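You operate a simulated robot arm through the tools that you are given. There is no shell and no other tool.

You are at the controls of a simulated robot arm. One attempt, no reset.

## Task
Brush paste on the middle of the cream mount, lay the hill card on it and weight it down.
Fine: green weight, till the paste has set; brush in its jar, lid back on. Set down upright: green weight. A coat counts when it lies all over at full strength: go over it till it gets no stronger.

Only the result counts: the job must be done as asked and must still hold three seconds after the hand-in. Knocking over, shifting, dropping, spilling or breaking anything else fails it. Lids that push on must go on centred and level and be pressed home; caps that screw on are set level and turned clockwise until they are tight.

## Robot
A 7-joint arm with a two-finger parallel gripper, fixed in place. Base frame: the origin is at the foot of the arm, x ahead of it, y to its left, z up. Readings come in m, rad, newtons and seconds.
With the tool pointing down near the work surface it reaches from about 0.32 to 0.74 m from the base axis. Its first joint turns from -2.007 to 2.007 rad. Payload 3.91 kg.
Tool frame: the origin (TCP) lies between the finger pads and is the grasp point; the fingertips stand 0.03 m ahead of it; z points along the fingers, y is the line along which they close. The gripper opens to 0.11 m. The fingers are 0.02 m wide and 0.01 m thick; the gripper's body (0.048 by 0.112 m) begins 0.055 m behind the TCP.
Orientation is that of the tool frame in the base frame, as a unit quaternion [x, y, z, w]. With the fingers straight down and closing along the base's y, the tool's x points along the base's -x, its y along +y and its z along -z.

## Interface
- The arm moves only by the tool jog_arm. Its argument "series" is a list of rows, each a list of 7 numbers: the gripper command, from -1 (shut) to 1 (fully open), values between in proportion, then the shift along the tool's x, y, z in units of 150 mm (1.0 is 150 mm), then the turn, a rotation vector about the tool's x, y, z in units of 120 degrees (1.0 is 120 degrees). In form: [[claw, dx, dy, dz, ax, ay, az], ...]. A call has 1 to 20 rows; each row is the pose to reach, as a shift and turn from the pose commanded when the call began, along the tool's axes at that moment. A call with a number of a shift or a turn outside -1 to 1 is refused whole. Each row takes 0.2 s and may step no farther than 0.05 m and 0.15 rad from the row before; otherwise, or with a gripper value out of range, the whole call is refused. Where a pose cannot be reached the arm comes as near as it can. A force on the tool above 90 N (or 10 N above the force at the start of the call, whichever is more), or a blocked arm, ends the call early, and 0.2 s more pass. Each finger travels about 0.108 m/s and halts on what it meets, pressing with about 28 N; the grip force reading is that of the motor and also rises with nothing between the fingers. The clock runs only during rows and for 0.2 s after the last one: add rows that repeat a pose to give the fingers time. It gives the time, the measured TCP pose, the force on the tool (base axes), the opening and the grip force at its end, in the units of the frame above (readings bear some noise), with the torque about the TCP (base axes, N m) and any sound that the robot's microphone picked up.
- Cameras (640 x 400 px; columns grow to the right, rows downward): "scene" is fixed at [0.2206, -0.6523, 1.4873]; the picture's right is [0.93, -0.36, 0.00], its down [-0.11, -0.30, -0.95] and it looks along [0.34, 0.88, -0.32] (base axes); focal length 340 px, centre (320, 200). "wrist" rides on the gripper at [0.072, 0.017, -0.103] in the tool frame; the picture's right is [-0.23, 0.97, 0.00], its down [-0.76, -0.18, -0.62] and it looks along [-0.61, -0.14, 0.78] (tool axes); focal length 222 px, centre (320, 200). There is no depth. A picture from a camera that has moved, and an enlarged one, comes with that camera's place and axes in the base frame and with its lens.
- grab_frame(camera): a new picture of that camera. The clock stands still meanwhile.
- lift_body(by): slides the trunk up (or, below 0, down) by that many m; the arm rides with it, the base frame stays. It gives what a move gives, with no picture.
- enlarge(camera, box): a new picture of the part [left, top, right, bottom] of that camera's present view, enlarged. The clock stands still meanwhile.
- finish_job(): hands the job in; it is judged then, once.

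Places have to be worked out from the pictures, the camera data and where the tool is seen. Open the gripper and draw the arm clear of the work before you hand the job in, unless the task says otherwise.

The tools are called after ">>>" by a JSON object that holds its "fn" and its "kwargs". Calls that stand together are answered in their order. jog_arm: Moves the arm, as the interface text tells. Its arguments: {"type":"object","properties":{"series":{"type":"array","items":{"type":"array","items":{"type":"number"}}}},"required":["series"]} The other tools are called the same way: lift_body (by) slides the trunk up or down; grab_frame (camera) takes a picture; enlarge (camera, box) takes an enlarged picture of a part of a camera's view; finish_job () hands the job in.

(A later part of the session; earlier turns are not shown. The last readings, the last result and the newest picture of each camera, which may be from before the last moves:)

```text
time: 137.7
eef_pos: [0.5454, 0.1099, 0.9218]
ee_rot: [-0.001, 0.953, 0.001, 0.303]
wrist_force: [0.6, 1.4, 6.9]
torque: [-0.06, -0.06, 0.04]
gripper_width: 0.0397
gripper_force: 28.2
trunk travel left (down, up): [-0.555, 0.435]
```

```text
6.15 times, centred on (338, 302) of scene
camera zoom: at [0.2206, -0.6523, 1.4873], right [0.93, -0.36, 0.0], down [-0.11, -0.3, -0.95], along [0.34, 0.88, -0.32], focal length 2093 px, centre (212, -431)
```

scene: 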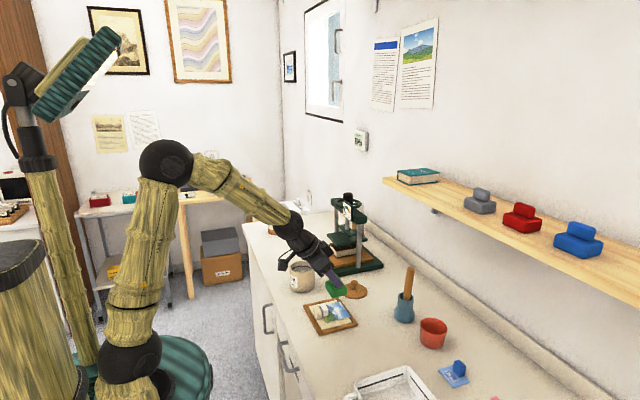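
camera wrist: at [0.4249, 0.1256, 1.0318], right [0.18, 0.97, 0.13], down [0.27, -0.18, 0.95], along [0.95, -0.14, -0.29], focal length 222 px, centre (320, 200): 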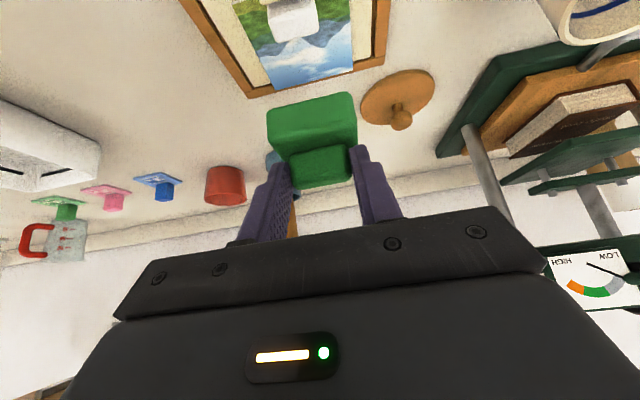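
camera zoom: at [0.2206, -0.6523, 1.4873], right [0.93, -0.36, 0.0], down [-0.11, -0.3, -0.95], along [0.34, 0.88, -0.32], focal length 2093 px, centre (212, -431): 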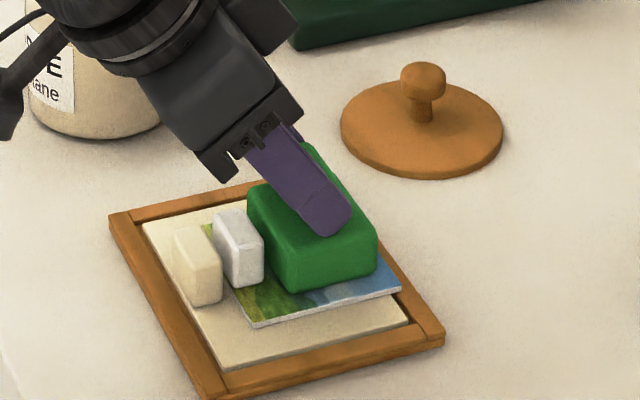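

The weight sits flat on the card. I'll open the fingers and rise straight up.

>>> {"fn": "jog_arm", "kwargs": {"series": [[-0.2, 0, 0, 0, 0, 0, 0], [0.1, 0, 0, 0, 0, 0, 0], [0.2, 0, 0, 0, 0, 0, 0], [0.2, 0, 0, 0, 0, 0, 0], [0.2, -0.06, 0, -0.085, 0, 0, 0], [0.2, -0.16, 0, -0.225, 0, 0, 0], [0.2, -0.3, 0, -0.425, 0, 0, 0], [0.2, -0.46, 0, -0.654, 0, 0, 0], [0.2, -0.46, 0, -0.654, 0, 0, 0]]}}

>>> {"fn": "enlarge", "kwargs": {"camera": "scene", "box": [310, 270, 365, 335]}}

>>> {"fn": "grab_frame", "kwargs": {"camera": "wrist"}}

```text
time: 139.7
eef_pos: [0.5452, 0.1091, 1.0385]
ee_rot: [0.0, 0.954, -0.001, 0.301]
wrist_force: [-0.6, -0.2, -0.4]
torque: [0.0, -0.01, 0.0]
gripper_width: 0.0662
gripper_force: 0.0
trunk travel left (down, up): [-0.555, 0.435]
```

```text
6.15 times, centred on (338, 302) of scene
camera zoom: at [0.2206, -0.6523, 1.4873], right [0.93, -0.36, 0.0], down [-0.11, -0.3, -0.95], along [0.34, 0.88, -0.32], focal length 2093 px, centre (212, -431)
```

zoom: 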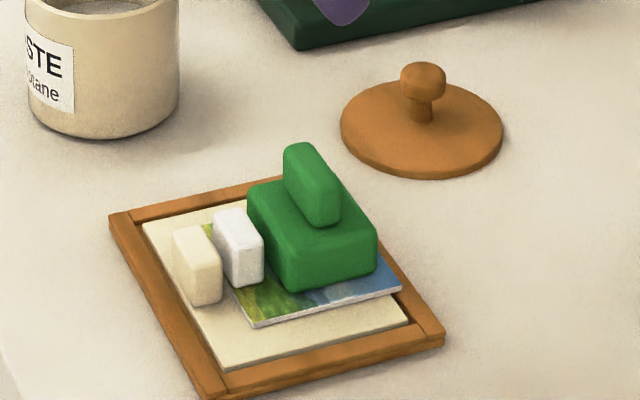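

```text
taken
camera wrist: at [0.4249, 0.1245, 1.0832], right [0.18, 0.97, 0.13], down [0.27, -0.18, 0.95], along [0.95, -0.14, -0.29], focal length 222 px, centre (320, 200)
```

wrist: 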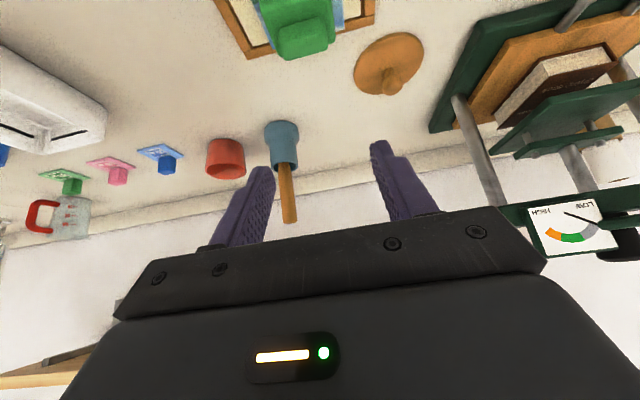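

The weight stands upright on the card. Now the lid: I'll raise the trunk a little, return the hand to vertical and move above the lid's knob at about (0.661, 0.199).

>>> {"fn": "lift_body", "kwargs": {"by": 0.05}}

>>> {"fn": "jog_arm", "kwargs": {"series": [[0, -0.05, 0.1, 0.05, 0, 0.05, 0], [0, -0.13, 0.22, 0.16, 0, 0.1, 0], [0, -0.24, 0.35, 0.31, 0, 0.15, 0], [0, -0.36, 0.48, 0.47, 0, 0.2, 0], [0, -0.46, 0.58, 0.62, 0, 0.25, 0], [0, -0.479, 0.6, 0.663, 0, 0.292, 0], [0, -0.479, 0.6, 0.663, 0, 0.292, 0]]}}

>>> {"fn": "grab_frame", "kwargs": {"camera": "wrist"}}

```text
time: 140.6
eef_pos: [0.5441, 0.1094, 1.0879]
ee_rot: [0.001, 0.954, 0.0, 0.301]
wrist_force: [1.1, -0.2, 0.7]
torque: [-0.01, -0.02, 0.01]
gripper_width: 0.0659
gripper_force: 0.0
trunk travel left (down, up): [-0.605, 0.385]
```

```text
time: 142.2
eef_pos: [0.6596, 0.1996, 1.0478]
ee_rot: [0.0, 1.0, 0.0, -0.001]
wrist_force: [0.5, 0.0, 0.4]
torque: [0.03, -0.01, -0.02]
gripper_width: 0.0553
gripper_force: 0.0
trunk travel left (down, up): [-0.605, 0.385]
```

```text
taken
camera wrist: at [0.5863, 0.2156, 1.1532], right [0.23, 0.97, 0.0], down [0.76, -0.18, 0.62], along [0.61, -0.14, -0.78], focal length 222 px, centre (320, 200)
```

wrist: 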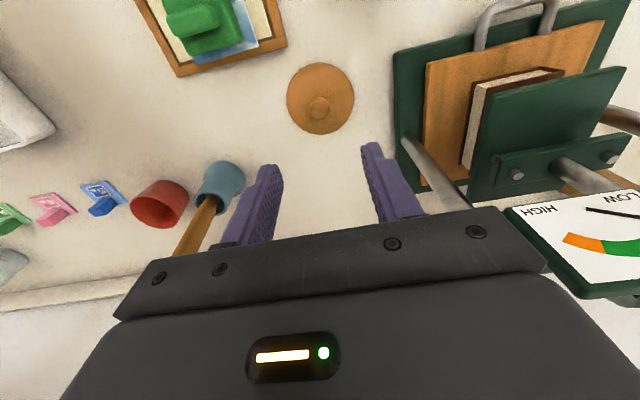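

The knob is on the tool axis as it was when released. I'll go down to the same height as before.

>>> {"fn": "jog_arm", "kwargs": {"series": [[0, -0.005, 0, 0.3, 0, 0, 0], [0, -0.007, 0, 0.6, 0, 0, 0], [0, -0.007, 0, 0.85, 0, 0, 0], [0, -0.007, 0, 0.96, 0, 0, 0], [0, -0.007, 0, 0.96, 0, 0, 0]]}}

>>> {"fn": "enlarge", "kwargs": {"camera": "wrist", "box": [250, 80, 390, 240]}}

>>> {"fn": "enlarge", "kwargs": {"camera": "scene", "box": [325, 240, 385, 310]}}

```text
time: 143.4
eef_pos: [0.6592, 0.2016, 0.9059]
ee_rot: [-0.002, 1.0, 0.0, 0.001]
wrist_force: [0.5, -0.3, -0.3]
torque: [-0.02, -0.03, 0.01]
gripper_width: 0.055
gripper_force: 0.0
trunk travel left (down, up): [-0.605, 0.385]
```

```text
2.50 times, centred on (320, 160) of wrist
camera zoom: at [0.5863, 0.2165, 1.0101], right [0.23, 0.97, 0.0], down [0.76, -0.18, 0.62], along [0.61, -0.14, -0.78], focal length 555 px, centre (320, 300)
```

zoom: 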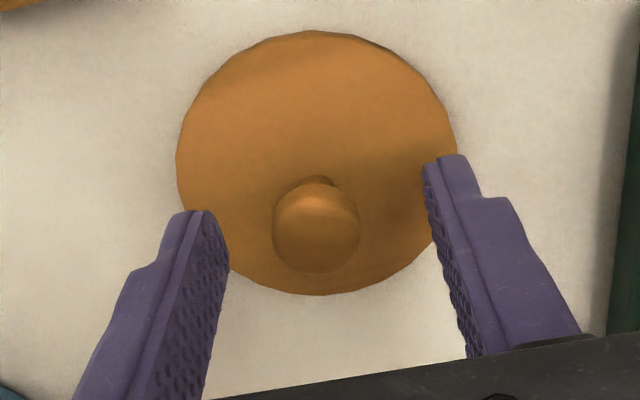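

```text
5.71 times, centred on (355, 275) of scene
camera zoom: at [0.2206, -0.6523, 1.4873], right [0.93, -0.36, 0.0], down [-0.11, -0.3, -0.95], along [0.34, 0.88, -0.32], focal length 1944 px, centre (120, -229)
```

zoom: 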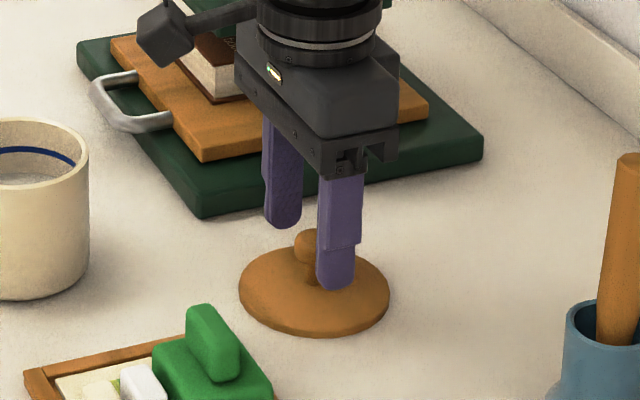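

Centred within about 1 mm. I'll lower the last 9 mm, nudge y, and close on the knob.

>>> {"fn": "jog_arm", "kwargs": {"series": [[0, 0, -0.008, 0.03, 0, 0, 0], [0, 0, -0.008, 0.058, 0, 0, 0], [0, 0, -0.008, 0.058, 0, 0, 0], [-0.3, 0, -0.008, 0.058, 0, 0, 0], [-1, 0, -0.008, 0.058, 0, 0, 0], [-1, 0, -0.008, 0.058, 0, 0, 0], [-1, 0, -0.008, 0.058, 0, 0, 0]]}}

>>> {"fn": "enlarge", "kwargs": {"camera": "wrist", "box": [250, 80, 390, 240]}}

```text
time: 145.0
eef_pos: [0.6619, 0.1982, 0.8959]
ee_rot: [-0.001, 1.0, 0.0, 0.0]
wrist_force: [0.2, -0.6, -0.4]
torque: [0.0, -0.02, 0.0]
gripper_width: 0.0222
gripper_force: 27.7
trunk travel left (down, up): [-0.605, 0.385]
```

```text
2.50 times, centred on (320, 160) of wrist
camera zoom: at [0.5886, 0.2147, 1.0011], right [0.23, 0.97, 0.0], down [0.76, -0.18, 0.62], along [0.61, -0.14, -0.78], focal length 555 px, centre (320, 300)
```

zoom: 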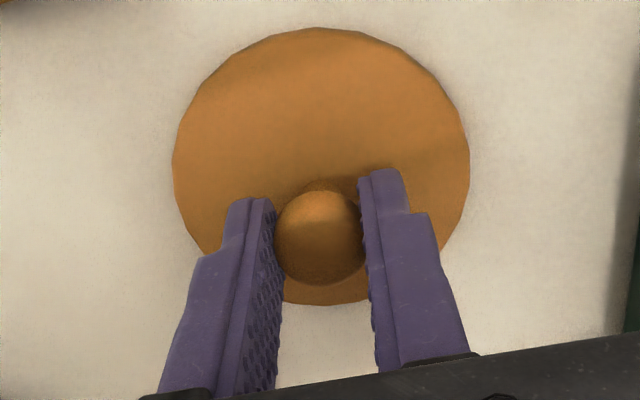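

The knob is gripped in the same relation as at first, so the original seat pose (0.514, 0.286, 0.970) should fit. I'll lift the lid and carry it above the jar.

>>> {"fn": "jog_arm", "kwargs": {"series": [[-1, 0, 0, -0.05, 0, 0, 0], [-1, 0, 0, -0.25, 0, 0, 0], [-1, 0, 0, -0.5, 0, 0, 0], [-1, 0, 0, -0.75, 0, 0, 0], [-1, 0, 0, -0.95, 0, 0, 0], [-1, 0.2, 0.12, -0.95, 0, 0, 0], [-1, 0.4, 0.24, -0.95, 0, 0, 0], [-1, 0.6, 0.36, -0.95, 0, 0, 0], [-1, 0.8, 0.48, -0.95, 0, 0, 0], [-1, 0.985, 0.587, -0.95, 0, 0, 0], [-1, 0.985, 0.587, -0.95, 0, 0, 0]]}}

>>> {"fn": "grab_frame", "kwargs": {"camera": "wrist"}}

>>> {"fn": "enlarge", "kwargs": {"camera": "scene", "box": [270, 220, 340, 300]}}

```text
time: 147.4
eef_pos: [0.5153, 0.2853, 1.0368]
ee_rot: [0.0, 1.0, 0.0, 0.0]
wrist_force: [1.1, 0.1, -0.5]
torque: [0.02, 0.01, -0.04]
gripper_width: 0.0225
gripper_force: 28.0
trunk travel left (down, up): [-0.605, 0.385]
```

```text
taken
camera wrist: at [0.4419, 0.3017, 1.1419], right [0.23, 0.97, 0.0], down [0.76, -0.18, 0.62], along [0.61, -0.14, -0.78], focal length 222 px, centre (320, 200)
```

wrist: 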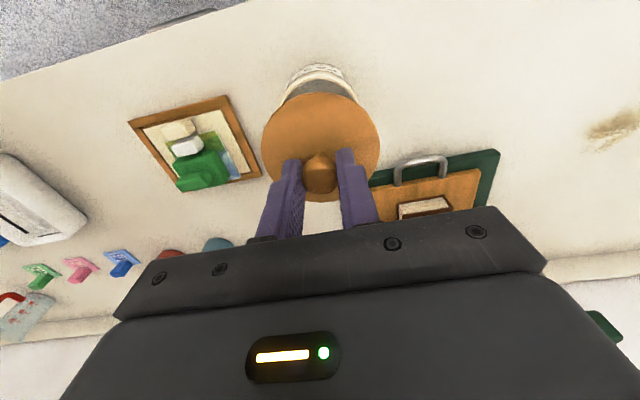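

```text
5.00 times, centred on (305, 260) of scene
camera zoom: at [0.2206, -0.6523, 1.4873], right [0.93, -0.36, 0.0], down [-0.11, -0.3, -0.95], along [0.34, 0.88, -0.32], focal length 1701 px, centre (395, -100)
```

zoom: 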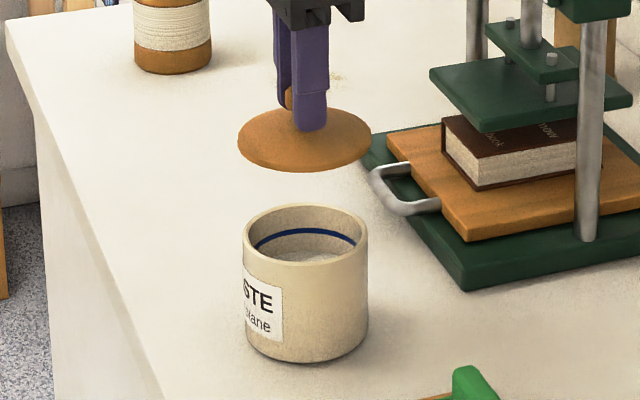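

The lid is centred over the jar. I'll lower it to just above the seat.

>>> {"fn": "jog_arm", "kwargs": {"series": [[-1, 0.005, 0.004, 0.13, 0, 0, 0], [-1, 0.005, 0.004, 0.26, 0, 0, 0], [-1, 0.005, 0.004, 0.36, 0, 0, 0], [-1, 0.005, 0.004, 0.39, 0, 0, 0], [-1, 0.005, 0.004, 0.39, 0, 0, 0]]}}

>>> {"fn": "enlarge", "kwargs": {"camera": "scene", "box": [270, 230, 340, 300]}}

>>> {"fn": "enlarge", "kwargs": {"camera": "wrist", "box": [250, 60, 390, 220]}}

```text
time: 148.6
eef_pos: [0.5134, 0.2876, 0.9784]
ee_rot: [-0.001, 1.0, 0.0, 0.0]
wrist_force: [-0.7, -0.2, -0.1]
torque: [0.01, 0.01, 0.03]
gripper_width: 0.0225
gripper_force: 27.9
trunk travel left (down, up): [-0.605, 0.385]
```

```text
5.71 times, centred on (305, 265) of scene
camera zoom: at [0.2206, -0.6523, 1.4873], right [0.93, -0.36, 0.0], down [-0.11, -0.3, -0.95], along [0.34, 0.88, -0.32], focal length 1944 px, centre (406, -171)
```

zoom: 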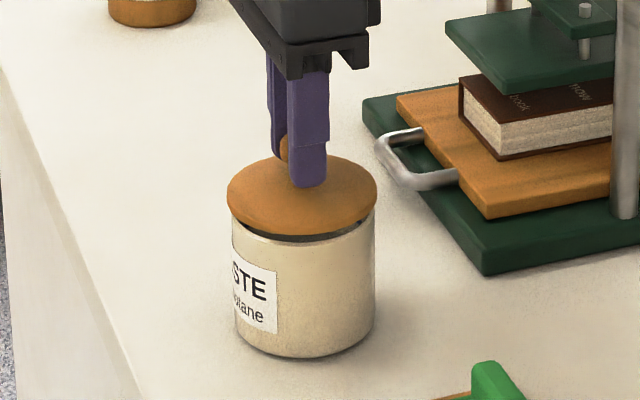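

```text
2.50 times, centred on (320, 140) of wrist
camera zoom: at [0.441, 0.3029, 1.0836], right [0.23, 0.97, 0.0], down [0.76, -0.18, 0.62], along [0.61, -0.14, -0.78], focal length 555 px, centre (320, 350)
```

zoom: 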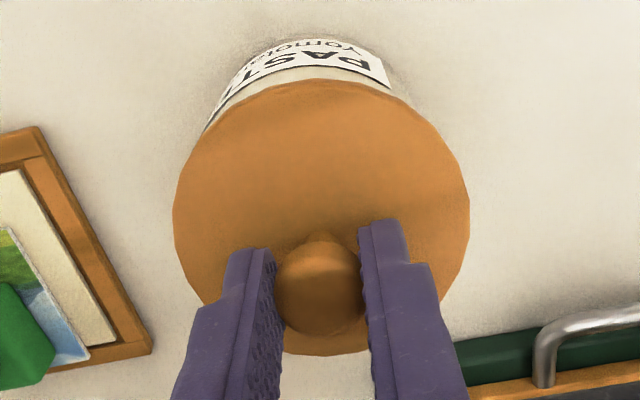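

Well centred, with a gap of about 8 mm. I'll lower in 2 mm steps and watch the force.

>>> {"fn": "jog_arm", "kwargs": {"series": [[-1, -0.003, -0.004, 0.013, 0, 0, 0], [-1, -0.003, -0.004, 0.026, 0, 0, 0], [-1, -0.003, -0.004, 0.036, 0, 0, 0], [-1, -0.003, -0.004, 0.036, 0, 0, 0]]}}

>>> {"fn": "enlarge", "kwargs": {"camera": "scene", "box": [270, 230, 340, 300]}}

```text
time: 149.6
eef_pos: [0.5138, 0.2857, 0.9739]
ee_rot: [-0.001, 1.0, 0.001, 0.0]
wrist_force: [0.4, -0.4, -1.4]
torque: [-0.01, 0.03, 0.01]
gripper_width: 0.0221
gripper_force: 27.8
trunk travel left (down, up): [-0.605, 0.385]
```

```text
5.71 times, centred on (305, 265) of scene
camera zoom: at [0.2206, -0.6523, 1.4873], right [0.93, -0.36, 0.0], down [-0.11, -0.3, -0.95], along [0.34, 0.88, -0.32], focal length 1944 px, centre (406, -171)
```

zoom: 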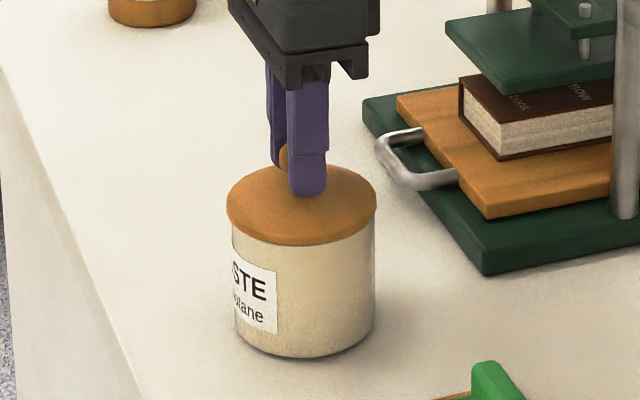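

Nearly seated. I'll press down further in small steps.

>>> {"fn": "jog_arm", "kwargs": {"series": [[-1, 0, 0, 0.01, 0, 0, 0], [-1, 0, 0, 0.02, 0, 0, 0], [-1, 0, 0, 0.03, 0, 0, 0], [-1, 0, 0, 0.03, 0, 0, 0]]}}

```text
time: 150.6
eef_pos: [0.5124, 0.2844, 0.971]
ee_rot: [-0.002, 1.0, 0.001, 0.001]
wrist_force: [2.7, 1.8, 12.8]
torque: [0.06, 0.13, 0.0]
gripper_width: 0.0224
gripper_force: 27.9
trunk travel left (down, up): [-0.605, 0.385]
```

Contact at 12.8 N, right at the original seat height. I'll press on to push it home.

>>> {"fn": "jog_arm", "kwargs": {"series": [[-1, 0, 0, 0.01, 0, 0, 0], [-1, 0, 0, 0.02, 0, 0, 0], [-1, 0, 0, 0.02, 0, 0, 0]]}}

>>> {"fn": "enlarge", "kwargs": {"camera": "scene", "box": [270, 230, 340, 300]}}

```text
time: 151.4
eef_pos: [0.513, 0.2862, 0.9692]
ee_rot: [-0.001, 1.0, 0.001, 0.002]
wrist_force: [7.6, 1.8, 32.7]
torque: [0.08, -0.18, 0.0]
gripper_width: 0.0222
gripper_force: 28.1
trunk travel left (down, up): [-0.605, 0.385]
```

```text
5.71 times, centred on (305, 265) of scene
camera zoom: at [0.2206, -0.6523, 1.4873], right [0.93, -0.36, 0.0], down [-0.11, -0.3, -0.95], along [0.34, 0.88, -0.32], focal length 1944 px, centre (406, -171)
```

zoom: 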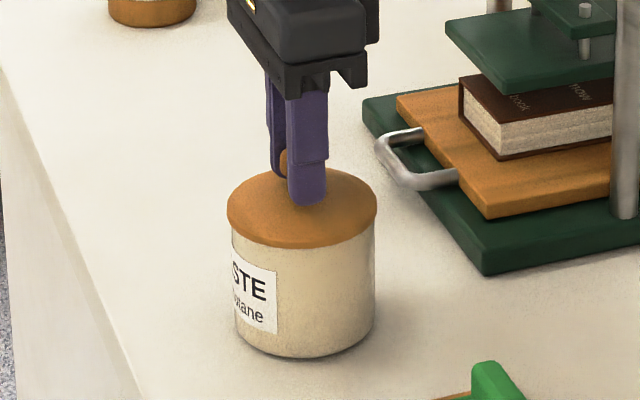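

33 N and no click yet. I'll press a bit harder.

>>> {"fn": "jog_arm", "kwargs": {"series": [[-1, -0.004, 0, 0.008, 0, 0, 0], [-1, -0.008, 0, 0.016, 0, 0, 0], [-1, -0.008, 0, 0.024, 0, 0, 0], [-1, -0.008, 0, 0.024, 0, 0, 0]]}}

>>> {"fn": "enlarge", "kwargs": {"camera": "scene", "box": [285, 250, 325, 295]}}

```text
time: 152.4
eef_pos: [0.5119, 0.2836, 0.9654]
ee_rot: [-0.001, 1.0, 0.0, 0.003]
wrist_force: [0.7, 1.5, 33.4]
torque: [0.03, -0.09, -0.02]
gripper_width: 0.0226
gripper_force: 27.5
trunk travel left (down, up): [-0.605, 0.385]
```

```text
8.89 times, centred on (305, 272) of scene
camera zoom: at [0.2206, -0.6523, 1.4873], right [0.93, -0.36, 0.0], down [-0.11, -0.3, -0.95], along [0.34, 0.88, -0.32], focal length 3024 px, centre (453, -444)
```

zoom: 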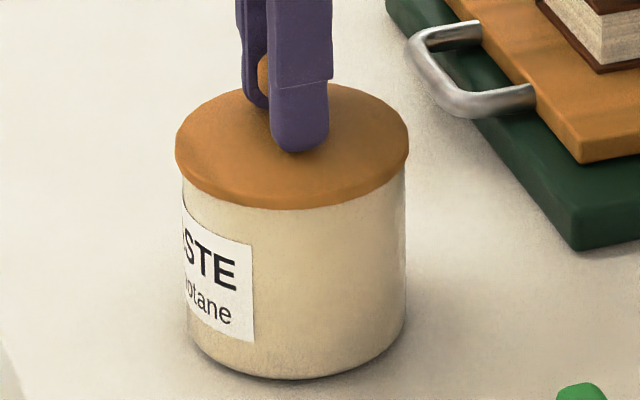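

The grip is starting to slide on the knob at about 33 N. I'll release, close the fingers and press on the knob from directly above instead.

>>> {"fn": "jog_arm", "kwargs": {"series": [[-1, 0.004, 0, -0.015, 0, 0, 0], [-0.3, 0.004, 0, -0.015, 0, 0, 0], [0, 0.004, 0, -0.015, 0, 0, 0], [0, 0.004, 0, -0.015, 0, 0, 0], [0, 0.004, 0, -0.2, 0, 0, 0], [0, 0.004, 0, -0.37, 0, 0, 0], [-1, 0.004, 0, -0.37, 0, 0, 0], [-1, 0.004, 0, -0.37, 0, 0, 0], [-1, 0.004, 0, -0.37, 0, 0, 0]]}}

>>> {"fn": "grab_frame", "kwargs": {"camera": "wrist"}}

>>> {"fn": "enlarge", "kwargs": {"camera": "scene", "box": [285, 250, 325, 295]}}

```text
time: 154.4
eef_pos: [0.5139, 0.2853, 1.0186]
ee_rot: [-0.001, 1.0, 0.0, 0.0]
wrist_force: [0.1, -0.1, 0.0]
torque: [-0.01, -0.02, -0.01]
gripper_width: 0.0001
gripper_force: 28.7
trunk travel left (down, up): [-0.605, 0.385]
heard: snap
```

```text
taken
camera wrist: at [0.441, 0.3024, 1.1232], right [0.23, 0.97, 0.0], down [0.76, -0.18, 0.62], along [0.61, -0.14, -0.78], focal length 222 px, centre (320, 200)
```

wrist: 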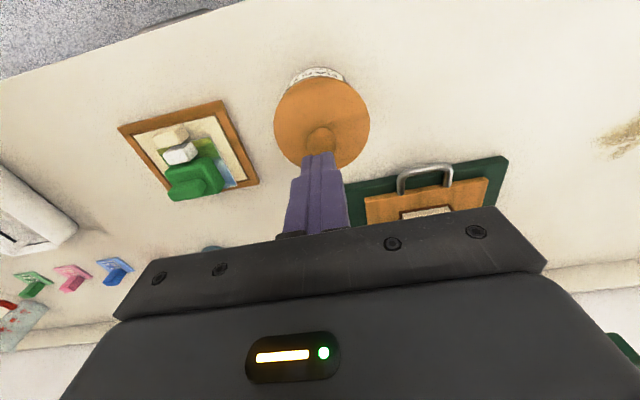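

```text
8.89 times, centred on (305, 272) of scene
camera zoom: at [0.2206, -0.6523, 1.4873], right [0.93, -0.36, 0.0], down [-0.11, -0.3, -0.95], along [0.34, 0.88, -0.32], focal length 3024 px, centre (453, -444)
```

zoom: 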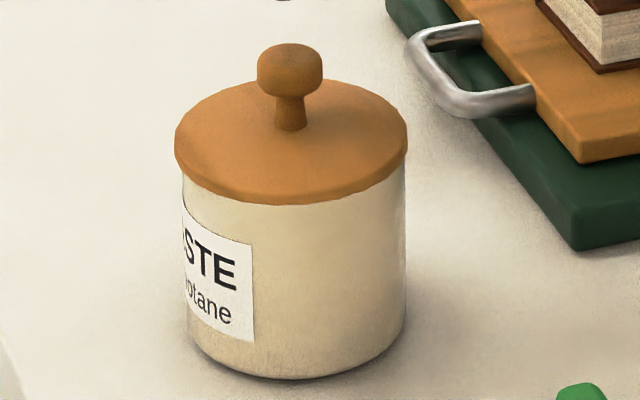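

A "snap" was heard. I'll take the same view as at the very start to compare the lid's seat.

>>> {"fn": "enlarge", "kwargs": {"camera": "scene", "box": [286, 250, 320, 295]}}

>>> {"fn": "enlarge", "kwargs": {"camera": "wrist", "box": [260, 55, 380, 175]}}

```text
8.89 times, centred on (303, 272) of scene
camera zoom: at [0.2206, -0.6523, 1.4873], right [0.93, -0.36, 0.0], down [-0.11, -0.3, -0.95], along [0.34, 0.88, -0.32], focal length 3024 px, centre (471, -444)
```

zoom: 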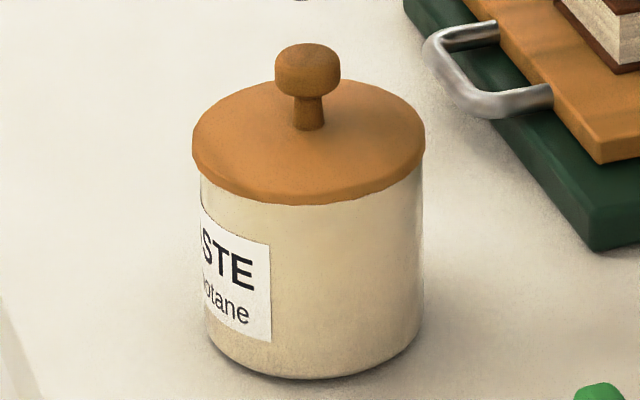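

```text
3.33 times, centred on (320, 115) of wrist
camera zoom: at [0.441, 0.3024, 1.1232], right [0.23, 0.97, 0.0], down [0.76, -0.18, 0.62], along [0.61, -0.14, -0.78], focal length 740 px, centre (320, 483)
```

zoom: 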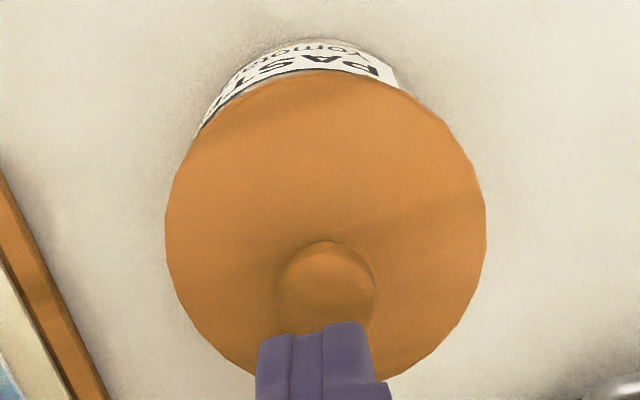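

The lid appears within about 1 mm of its original seat. I'll press it from above with closed fingers, first coming down close to the knob top.

>>> {"fn": "jog_arm", "kwargs": {"series": [[-1, 0.012, 0.008, 0.06, 0, 0, 0], [-1, 0.012, 0.008, 0.11, 0, 0, 0], [-1, 0.012, 0.008, 0.11, 0, 0, 0]]}}

>>> {"fn": "enlarge", "kwargs": {"camera": "scene", "box": [286, 250, 320, 295]}}

```text
time: 155.2
eef_pos: [0.5118, 0.2867, 1.0023]
ee_rot: [-0.002, 1.0, 0.0, 0.001]
wrist_force: [-0.2, -0.2, -0.5]
torque: [-0.01, 0.0, -0.01]
gripper_width: 0.0003
gripper_force: 27.0
trunk travel left (down, up): [-0.605, 0.385]
```

```text
8.89 times, centred on (303, 272) of scene
camera zoom: at [0.2206, -0.6523, 1.4873], right [0.93, -0.36, 0.0], down [-0.11, -0.3, -0.95], along [0.34, 0.88, -0.32], focal length 3024 px, centre (471, -444)
```

zoom: 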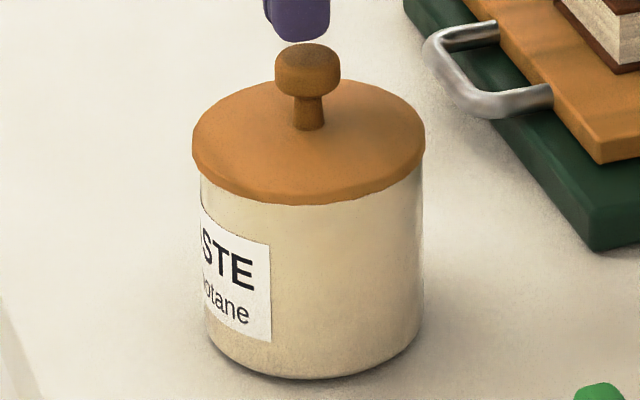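

The two views disagree by about 4 mm on the x-offset, so I'll use the middle (x 0.514), which keeps the knob well under the closed fingers either way, and press down in steps.

>>> {"fn": "jog_arm", "kwargs": {"series": [[-1, -0.013, -0.004, 0, 0, 0, 0], [-1, -0.013, -0.004, 0.015, 0, 0, 0], [-1, -0.013, -0.004, 0.025, 0, 0, 0], [-1, -0.013, -0.004, 0.025, 0, 0, 0]]}}

```text
time: 156.2
eef_pos: [0.5136, 0.2869, 0.9982]
ee_rot: [-0.001, 1.0, -0.001, 0.0]
wrist_force: [0.6, -0.2, 0.0]
torque: [0.01, 0.01, 0.03]
gripper_width: 0.0
gripper_force: 28.0
trunk travel left (down, up): [-0.605, 0.385]
```

>>> {"fn": "jog_arm", "kwargs": {"series": [[-1, 0, 0, 0.01, 0, 0, 0], [-1, 0, 0, 0.02, 0, 0, 0], [-1, 0, 0, 0.02, 0, 0, 0]]}}

```text
time: 157.0
eef_pos: [0.5129, 0.2854, 0.9947]
ee_rot: [-0.001, 1.0, 0.0, -0.001]
wrist_force: [0.6, -0.4, 0.4]
torque: [-0.01, 0.02, 0.01]
gripper_width: 0.0
gripper_force: 28.0
trunk travel left (down, up): [-0.605, 0.385]
```

>>> {"fn": "jog_arm", "kwargs": {"series": [[-1, 0, 0, 0.01, 0, 0, 0], [-1, 0, 0, 0.02, 0, 0, 0], [-1, 0, 0, 0.02, 0, 0, 0]]}}

>>> {"fn": "enlarge", "kwargs": {"camera": "scene", "box": [286, 250, 320, 295]}}

```text
time: 157.8
eef_pos: [0.5142, 0.2849, 0.9918]
ee_rot: [-0.001, 1.0, 0.0, 0.0]
wrist_force: [-0.2, 0.4, -0.2]
torque: [0.02, -0.03, 0.0]
gripper_width: 0.0001
gripper_force: 27.8
trunk travel left (down, up): [-0.605, 0.385]
```

```text
8.89 times, centred on (303, 272) of scene
camera zoom: at [0.2206, -0.6523, 1.4873], right [0.93, -0.36, 0.0], down [-0.11, -0.3, -0.95], along [0.34, 0.88, -0.32], focal length 3024 px, centre (471, -444)
```

zoom: 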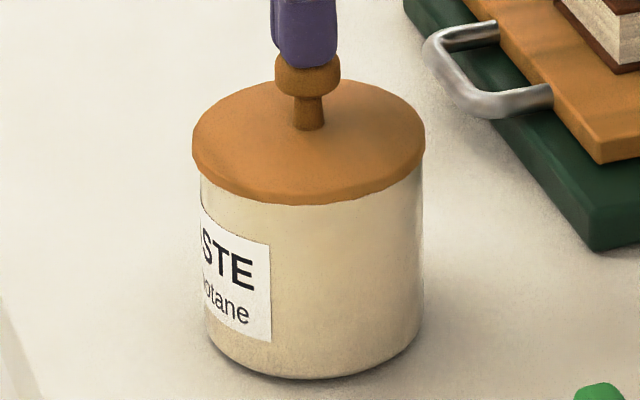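

No contact yet at tip z 0.962, and the fingers are now centred on the knob within 1–2 mm. Continuing down.

>>> {"fn": "jog_arm", "kwargs": {"series": [[-1, -0.007, 0, 0.01, 0, 0, 0], [-1, -0.007, 0, 0.02, 0, 0, 0], [-1, -0.007, 0, 0.02, 0, 0, 0]]}}

```text
time: 158.6
eef_pos: [0.5139, 0.2861, 0.992]
ee_rot: [0.0, 1.0, 0.002, 0.002]
wrist_force: [-3.8, 4.4, 21.7]
torque: [0.17, 0.12, -0.15]
gripper_width: 0.0
gripper_force: 28.2
trunk travel left (down, up): [-0.605, 0.385]
```

Contact with the knob top (22 N). Pressing harder in small steps.

>>> {"fn": "jog_arm", "kwargs": {"series": [[-1, 0, 0, 0.01, 0, 0, 0], [-1, 0, 0, 0.02, 0, 0, 0], [-1, 0, 0, 0.02, 0, 0, 0]]}}

```text
time: 159.4
eef_pos: [0.5134, 0.2859, 0.9908]
ee_rot: [-0.001, 1.0, 0.003, 0.005]
wrist_force: [2.5, 4.8, 48.5]
torque: [0.22, -0.13, 0.01]
gripper_width: 0.0
gripper_force: 28.0
trunk travel left (down, up): [-0.605, 0.385]
```

>>> {"fn": "jog_arm", "kwargs": {"series": [[-1, 0, 0, 0.01, 0, 0, 0], [-1, 0, 0, 0.018, 0, 0, 0], [-1, 0, 0, 0.018, 0, 0, 0]]}}

>>> {"fn": "enlarge", "kwargs": {"camera": "scene", "box": [286, 250, 320, 295]}}

```text
time: 160.2
eef_pos: [0.5124, 0.2859, 0.9916]
ee_rot: [0.0, 1.0, 0.003, 0.007]
wrist_force: [0.6, 2.0, 59.8]
torque: [0.12, -0.11, 0.04]
gripper_width: 0.0
gripper_force: 28.0
trunk travel left (down, up): [-0.605, 0.385]
```

```text
8.89 times, centred on (303, 272) of scene
camera zoom: at [0.2206, -0.6523, 1.4873], right [0.93, -0.36, 0.0], down [-0.11, -0.3, -0.95], along [0.34, 0.88, -0.32], focal length 3024 px, centre (471, -444)
```

zoom: 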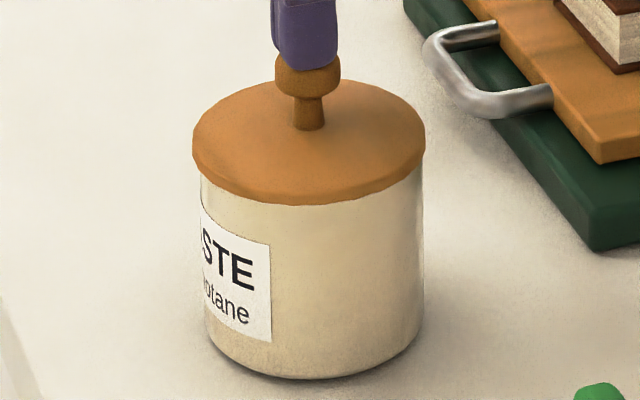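

At 60 N the lid does not move any more, so it is home. I'll ease off and draw the hand up and back, clear of everything.

>>> {"fn": "jog_arm", "kwargs": {"series": [[-1, 0, 0, -0.02, 0, 0, 0], [-1, 0, 0, -0.05, 0, 0, 0], [-1, 0, 0, -0.2, 0, 0, 0], [-1, 0, 0, -0.5, 0, 0, 0], [-0.5, 0, 0, -0.8, 0, 0, 0], [0, 0.1, 0, -1.0, 0, 0, 0], [0.5, 0.3, 0, -1.0, 0, 0, 0], [0.5, 0.4, 0, -1.0, 0, 0, 0], [0.5, 0.4, 0, -1.0, 0, 0, 0]]}}

>>> {"fn": "enlarge", "kwargs": {"camera": "scene", "box": [286, 250, 320, 295]}}

>>> {"fn": "grab_frame", "kwargs": {"camera": "wrist"}}

>>> {"fn": "grab_frame", "kwargs": {"camera": "scene"}}

```text
time: 162.2
eef_pos: [0.4535, 0.2827, 1.1352]
ee_rot: [-0.001, 1.0, 0.0, 0.0]
wrist_force: [0.3, 0.0, -0.2]
torque: [0.0, -0.01, 0.04]
gripper_width: 0.0827
gripper_force: 0.1
trunk travel left (down, up): [-0.605, 0.385]
```

```text
8.89 times, centred on (303, 272) of scene
camera zoom: at [0.2206, -0.6523, 1.4873], right [0.93, -0.36, 0.0], down [-0.11, -0.3, -0.95], along [0.34, 0.88, -0.32], focal length 3024 px, centre (471, -444)
```

zoom: 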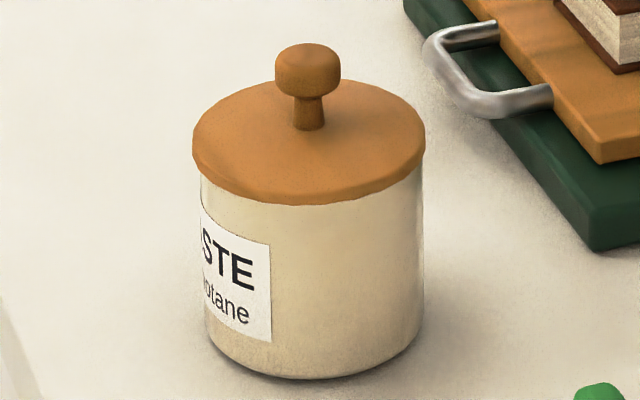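

```text
taken
camera wrist: at [0.3799, 0.2997, 1.2392], right [0.23, 0.97, 0.0], down [0.76, -0.18, 0.62], along [0.61, -0.14, -0.78], focal length 222 px, centre (320, 200)
```

wrist: 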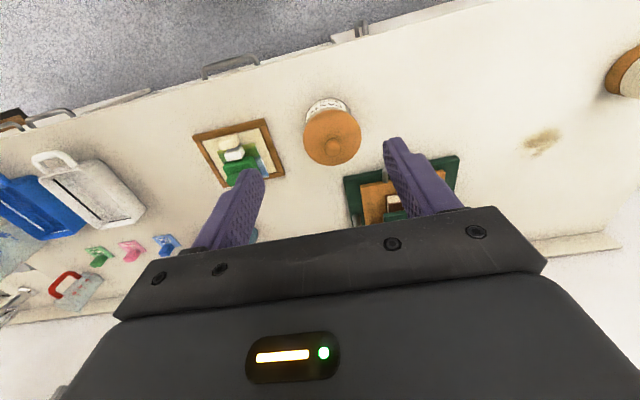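

```text
taken
```

scene: 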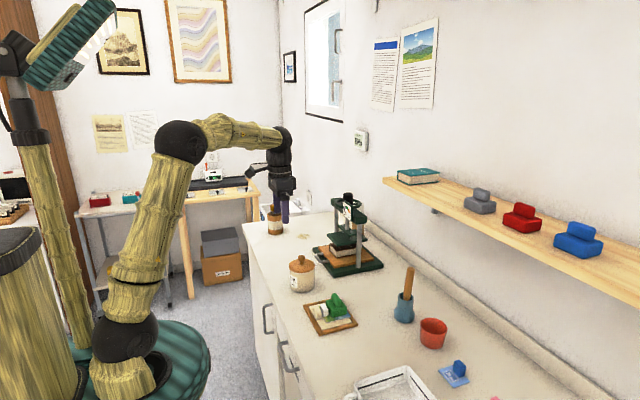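

All looks right. While waiting for the paste to set, I'll check whether the "snap" sound comes from the fingers clapping shut in free air.

>>> {"fn": "jog_arm", "kwargs": {"series": [[0, 0, 0, 0, 0, 0, 0], [0, 0, 0, 0, 0, 0, 0], [-1, 0, 0, 0, 0, 0, 0], [-1, 0, 0, 0, 0, 0, 0], [-1, 0, 0, 0, 0, 0, 0], [-1, 0, 0, 0, 0, 0, 0], [-1, 0, 0, 0, 0, 0, 0]]}}

```text
time: 163.8
eef_pos: [0.453, 0.2846, 1.1342]
ee_rot: [-0.001, 1.0, 0.001, -0.001]
wrist_force: [0.2, -0.2, -0.4]
torque: [0.0, 0.02, 0.0]
gripper_width: 0.0002
gripper_force: 27.8
trunk travel left (down, up): [-0.605, 0.385]
```

No snap from the fingers, so that sound came from the lid. I'll inspect the lid seam closely for any gap or tilt.

>>> {"fn": "enlarge", "kwargs": {"camera": "scene", "box": [288, 258, 318, 280]}}

>>> {"fn": "enlarge", "kwargs": {"camera": "scene", "box": [285, 250, 325, 295]}}

>>> {"fn": "enlarge", "kwargs": {"camera": "wrist", "box": [295, 90, 370, 175]}}

```text
16.00 times, centred on (303, 269) of scene
camera zoom: at [0.2206, -0.6523, 1.4873], right [0.93, -0.36, 0.0], down [-0.11, -0.3, -0.95], along [0.34, 0.88, -0.32], focal length 5442 px, centre (592, -904)
```

zoom: 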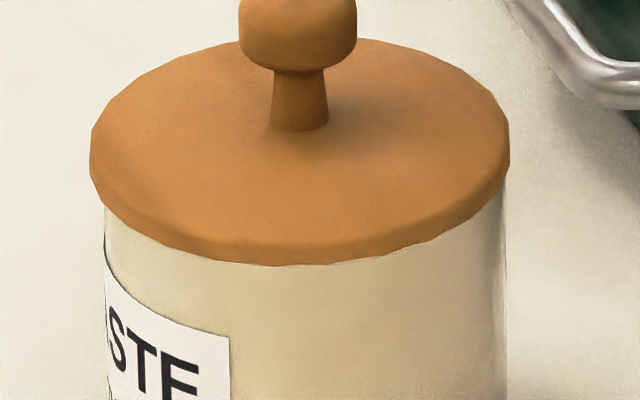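

```text
8.89 times, centred on (305, 272) of scene
camera zoom: at [0.2206, -0.6523, 1.4873], right [0.93, -0.36, 0.0], down [-0.11, -0.3, -0.95], along [0.34, 0.88, -0.32], focal length 3024 px, centre (453, -444)
```

zoom: 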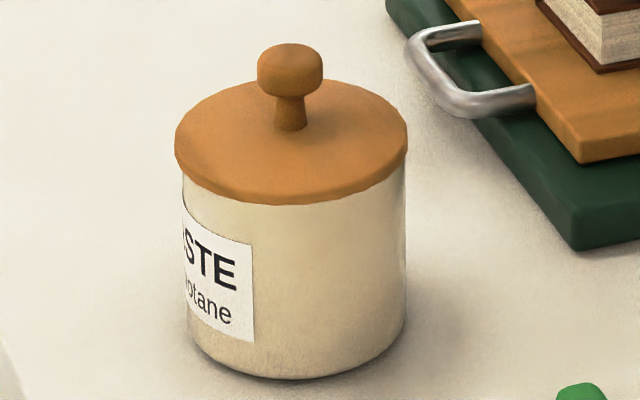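

```text
4.71 times, centred on (332, 132) of wrist
camera zoom: at [0.3801, 0.2996, 1.2391], right [0.23, 0.97, 0.0], down [0.76, -0.18, 0.62], along [0.61, -0.14, -0.78], focal length 1045 px, centre (261, 518)
```

zoom: 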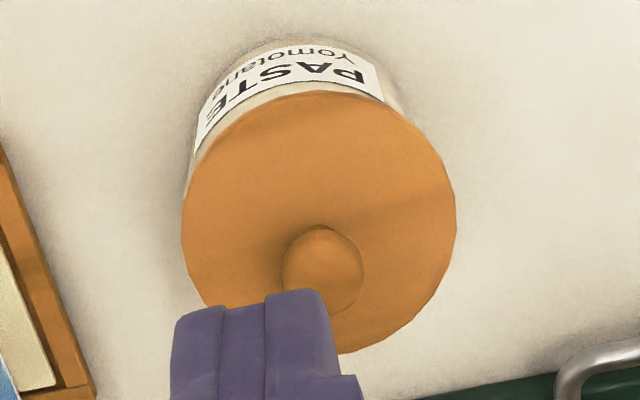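

The lid sits level and flush, matching its original look, and has been pressed with 60 N since the last snap. Now I'll hold still, clear of the work, to let the paste set under the weight.

>>> {"fn": "jog_arm", "kwargs": {"series": [[0, 0, 0, 0, 0, 0, 0], [0, 0, 0, 0, 0, 0, 0], [0, 0, 0, 0, 0, 0, 0], [0, 0, 0, 0, 0, 0, 0], [0, 0, 0, 0, 0, 0, 0], [0, 0, 0, 0, 0, 0, 0], [0, 0, 0, 0, 0, 0, 0], [0, 0, 0, 0, 0, 0, 0], [0, 0, 0, 0, 0, 0, 0], [0, 0, 0, 0, 0, 0, 0], [0, 0, 0, 0, 0, 0, 0], [0, 0, 0, 0, 0, 0, 0], [0, 0, 0, 0, 0, 0, 0], [0, 0, 0, 0, 0, 0, 0], [0, 0, 0, 0, 0, 0, 0], [0, 0, 0, 0, 0, 0, 0], [0, 0, 0, 0, 0, 0, 0], [0, 0, 0, 0, 0, 0, 0], [0, 0, 0, 0, 0, 0, 0], [0, 0, 0, 0, 0, 0, 0]]}}

>>> {"fn": "jog_arm", "kwargs": {"series": [[0, 0, 0, 0, 0, 0, 0], [0, 0, 0, 0, 0, 0, 0], [0, 0, 0, 0, 0, 0, 0], [0, 0, 0, 0, 0, 0, 0], [0, 0, 0, 0, 0, 0, 0], [0, 0, 0, 0, 0, 0, 0], [0, 0, 0, 0, 0, 0, 0], [0, 0, 0, 0, 0, 0, 0], [0, 0, 0, 0, 0, 0, 0], [0, 0, 0, 0, 0, 0, 0], [0, 0, 0, 0, 0, 0, 0], [0, 0, 0, 0, 0, 0, 0], [0, 0, 0, 0, 0, 0, 0], [0, 0, 0, 0, 0, 0, 0], [0, 0, 0, 0, 0, 0, 0], [0, 0, 0, 0, 0, 0, 0], [0, 0, 0, 0, 0, 0, 0], [0, 0, 0, 0, 0, 0, 0], [0, 0, 0, 0, 0, 0, 0], [0, 0, 0, 0, 0, 0, 0]]}}

>>> {"fn": "jog_arm", "kwargs": {"series": [[0, 0, 0, 0, 0, 0, 0], [0, 0, 0, 0, 0, 0, 0], [0, 0, 0, 0, 0, 0, 0], [0, 0, 0, 0, 0, 0, 0], [0, 0, 0, 0, 0, 0, 0], [0, 0, 0, 0, 0, 0, 0], [0, 0, 0, 0, 0, 0, 0], [0, 0, 0, 0, 0, 0, 0], [0, 0, 0, 0, 0, 0, 0], [0, 0, 0, 0, 0, 0, 0], [0, 0, 0, 0, 0, 0, 0], [0, 0, 0, 0, 0, 0, 0], [0, 0, 0, 0, 0, 0, 0], [0, 0, 0, 0, 0, 0, 0], [0, 0, 0, 0, 0, 0, 0], [0, 0, 0, 0, 0, 0, 0], [0, 0, 0, 0, 0, 0, 0], [0, 0, 0, 0, 0, 0, 0], [0, 0, 0, 0, 0, 0, 0], [0, 0, 0, 0, 0, 0, 0]]}}

>>> {"fn": "jog_arm", "kwargs": {"series": [[0, 0, 0, 0, 0, 0, 0], [0, 0, 0, 0, 0, 0, 0], [0, 0, 0, 0, 0, 0, 0], [0, 0, 0, 0, 0, 0, 0], [0, 0, 0, 0, 0, 0, 0], [0, 0, 0, 0, 0, 0, 0], [0, 0, 0, 0, 0, 0, 0], [0, 0, 0, 0, 0, 0, 0], [0, 0, 0, 0, 0, 0, 0], [0, 0, 0, 0, 0, 0, 0], [0, 0, 0, 0, 0, 0, 0], [0, 0, 0, 0, 0, 0, 0], [0, 0, 0, 0, 0, 0, 0], [0, 0, 0, 0, 0, 0, 0], [0, 0, 0, 0, 0, 0, 0], [0, 0, 0, 0, 0, 0, 0], [0, 0, 0, 0, 0, 0, 0], [0, 0, 0, 0, 0, 0, 0], [0, 0, 0, 0, 0, 0, 0], [0, 0, 0, 0, 0, 0, 0]]}}

>>> {"fn": "jog_arm", "kwargs": {"series": [[0, 0, 0, 0, 0, 0, 0], [0, 0, 0, 0, 0, 0, 0], [0, 0, 0, 0, 0, 0, 0], [0, 0, 0, 0, 0, 0, 0], [0, 0, 0, 0, 0, 0, 0], [0, 0, 0, 0, 0, 0, 0], [0, 0, 0, 0, 0, 0, 0], [0, 0, 0, 0, 0, 0, 0], [0, 0, 0, 0, 0, 0, 0], [0, 0, 0, 0, 0, 0, 0], [0, 0, 0, 0, 0, 0, 0], [0, 0, 0, 0, 0, 0, 0], [0, 0, 0, 0, 0, 0, 0], [0, 0, 0, 0, 0, 0, 0], [0, 0, 0, 0, 0, 0, 0], [0, 0, 0, 0, 0, 0, 0], [0, 0, 0, 0, 0, 0, 0], [0, 0, 0, 0, 0, 0, 0], [0, 0, 0, 0, 0, 0, 0], [0, 0, 0, 0, 0, 0, 0]]}}

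>>> {"fn": "jog_arm", "kwargs": {"series": [[0, 0, 0, 0, 0, 0, 0], [0, 0, 0, 0, 0, 0, 0], [0, 0, 0, 0, 0, 0, 0], [0, 0, 0, 0, 0, 0, 0], [0, 0, 0, 0, 0, 0, 0], [0, 0, 0, 0, 0, 0, 0], [0, 0, 0, 0, 0, 0, 0], [0, 0, 0, 0, 0, 0, 0], [0, 0, 0, 0, 0, 0, 0], [0, 0, 0, 0, 0, 0, 0], [0, 0, 0, 0, 0, 0, 0], [0, 0, 0, 0, 0, 0, 0], [0, 0, 0, 0, 0, 0, 0], [0, 0, 0, 0, 0, 0, 0], [0, 0, 0, 0, 0, 0, 0], [0, 0, 0, 0, 0, 0, 0], [0, 0, 0, 0, 0, 0, 0], [0, 0, 0, 0, 0, 0, 0], [0, 0, 0, 0, 0, 0, 0], [0, 0, 0, 0, 0, 0, 0]]}}

>>> {"fn": "enlarge", "kwargs": {"camera": "scene", "box": [290, 240, 440, 350]}}

```text
time: 168.0
eef_pos: [0.4527, 0.2835, 1.1351]
ee_rot: [-0.001, 1.0, 0.0, 0.001]
wrist_force: [-0.5, 0.2, -0.1]
torque: [0.02, 0.0, 0.0]
gripper_width: 0.055
gripper_force: 0.0
trunk travel left (down, up): [-0.605, 0.385]
```

```text
time: 172.2
eef_pos: [0.4521, 0.2842, 1.1349]
ee_rot: [0.0, 1.0, 0.0, 0.0]
wrist_force: [-0.2, 0.0, 0.2]
torque: [0.0, -0.01, 0.04]
gripper_width: 0.055
gripper_force: 0.1
trunk travel left (down, up): [-0.605, 0.385]
```

```text
time: 176.4
eef_pos: [0.4527, 0.2836, 1.1364]
ee_rot: [-0.001, 1.0, 0.0, 0.0]
wrist_force: [-0.1, 0.7, -0.7]
torque: [0.01, -0.01, 0.02]
gripper_width: 0.055
gripper_force: 0.0
trunk travel left (down, up): [-0.605, 0.385]
```

```text
time: 180.6
eef_pos: [0.4521, 0.2836, 1.1355]
ee_rot: [-0.001, 1.0, 0.0, -0.001]
wrist_force: [0.4, -1.1, 0.6]
torque: [-0.02, -0.02, 0.03]
gripper_width: 0.055
gripper_force: 0.0
trunk travel left (down, up): [-0.605, 0.385]
```

```text
time: 184.8
eef_pos: [0.4527, 0.2844, 1.1342]
ee_rot: [0.0, 1.0, 0.0, 0.0]
wrist_force: [-0.3, -0.4, 0.9]
torque: [0.0, -0.03, 0.03]
gripper_width: 0.0549
gripper_force: 0.0
trunk travel left (down, up): [-0.605, 0.385]
```

```text
time: 189.0
eef_pos: [0.4543, 0.2828, 1.1346]
ee_rot: [-0.001, 1.0, 0.001, 0.0]
wrist_force: [0.1, -0.9, 0.8]
torque: [0.0, 0.0, -0.02]
gripper_width: 0.0552
gripper_force: 0.0
trunk travel left (down, up): [-0.605, 0.385]
```

```text
3.64 times, centred on (365, 295) of scene
camera zoom: at [0.2206, -0.6523, 1.4873], right [0.93, -0.36, 0.0], down [-0.11, -0.3, -0.95], along [0.34, 0.88, -0.32], focal length 1237 px, centre (156, -146)
```

zoom: 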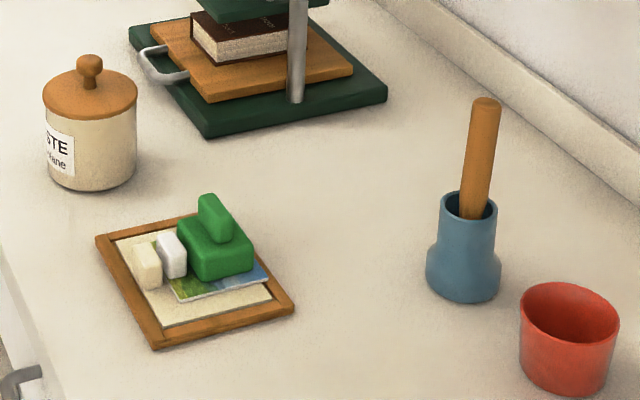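

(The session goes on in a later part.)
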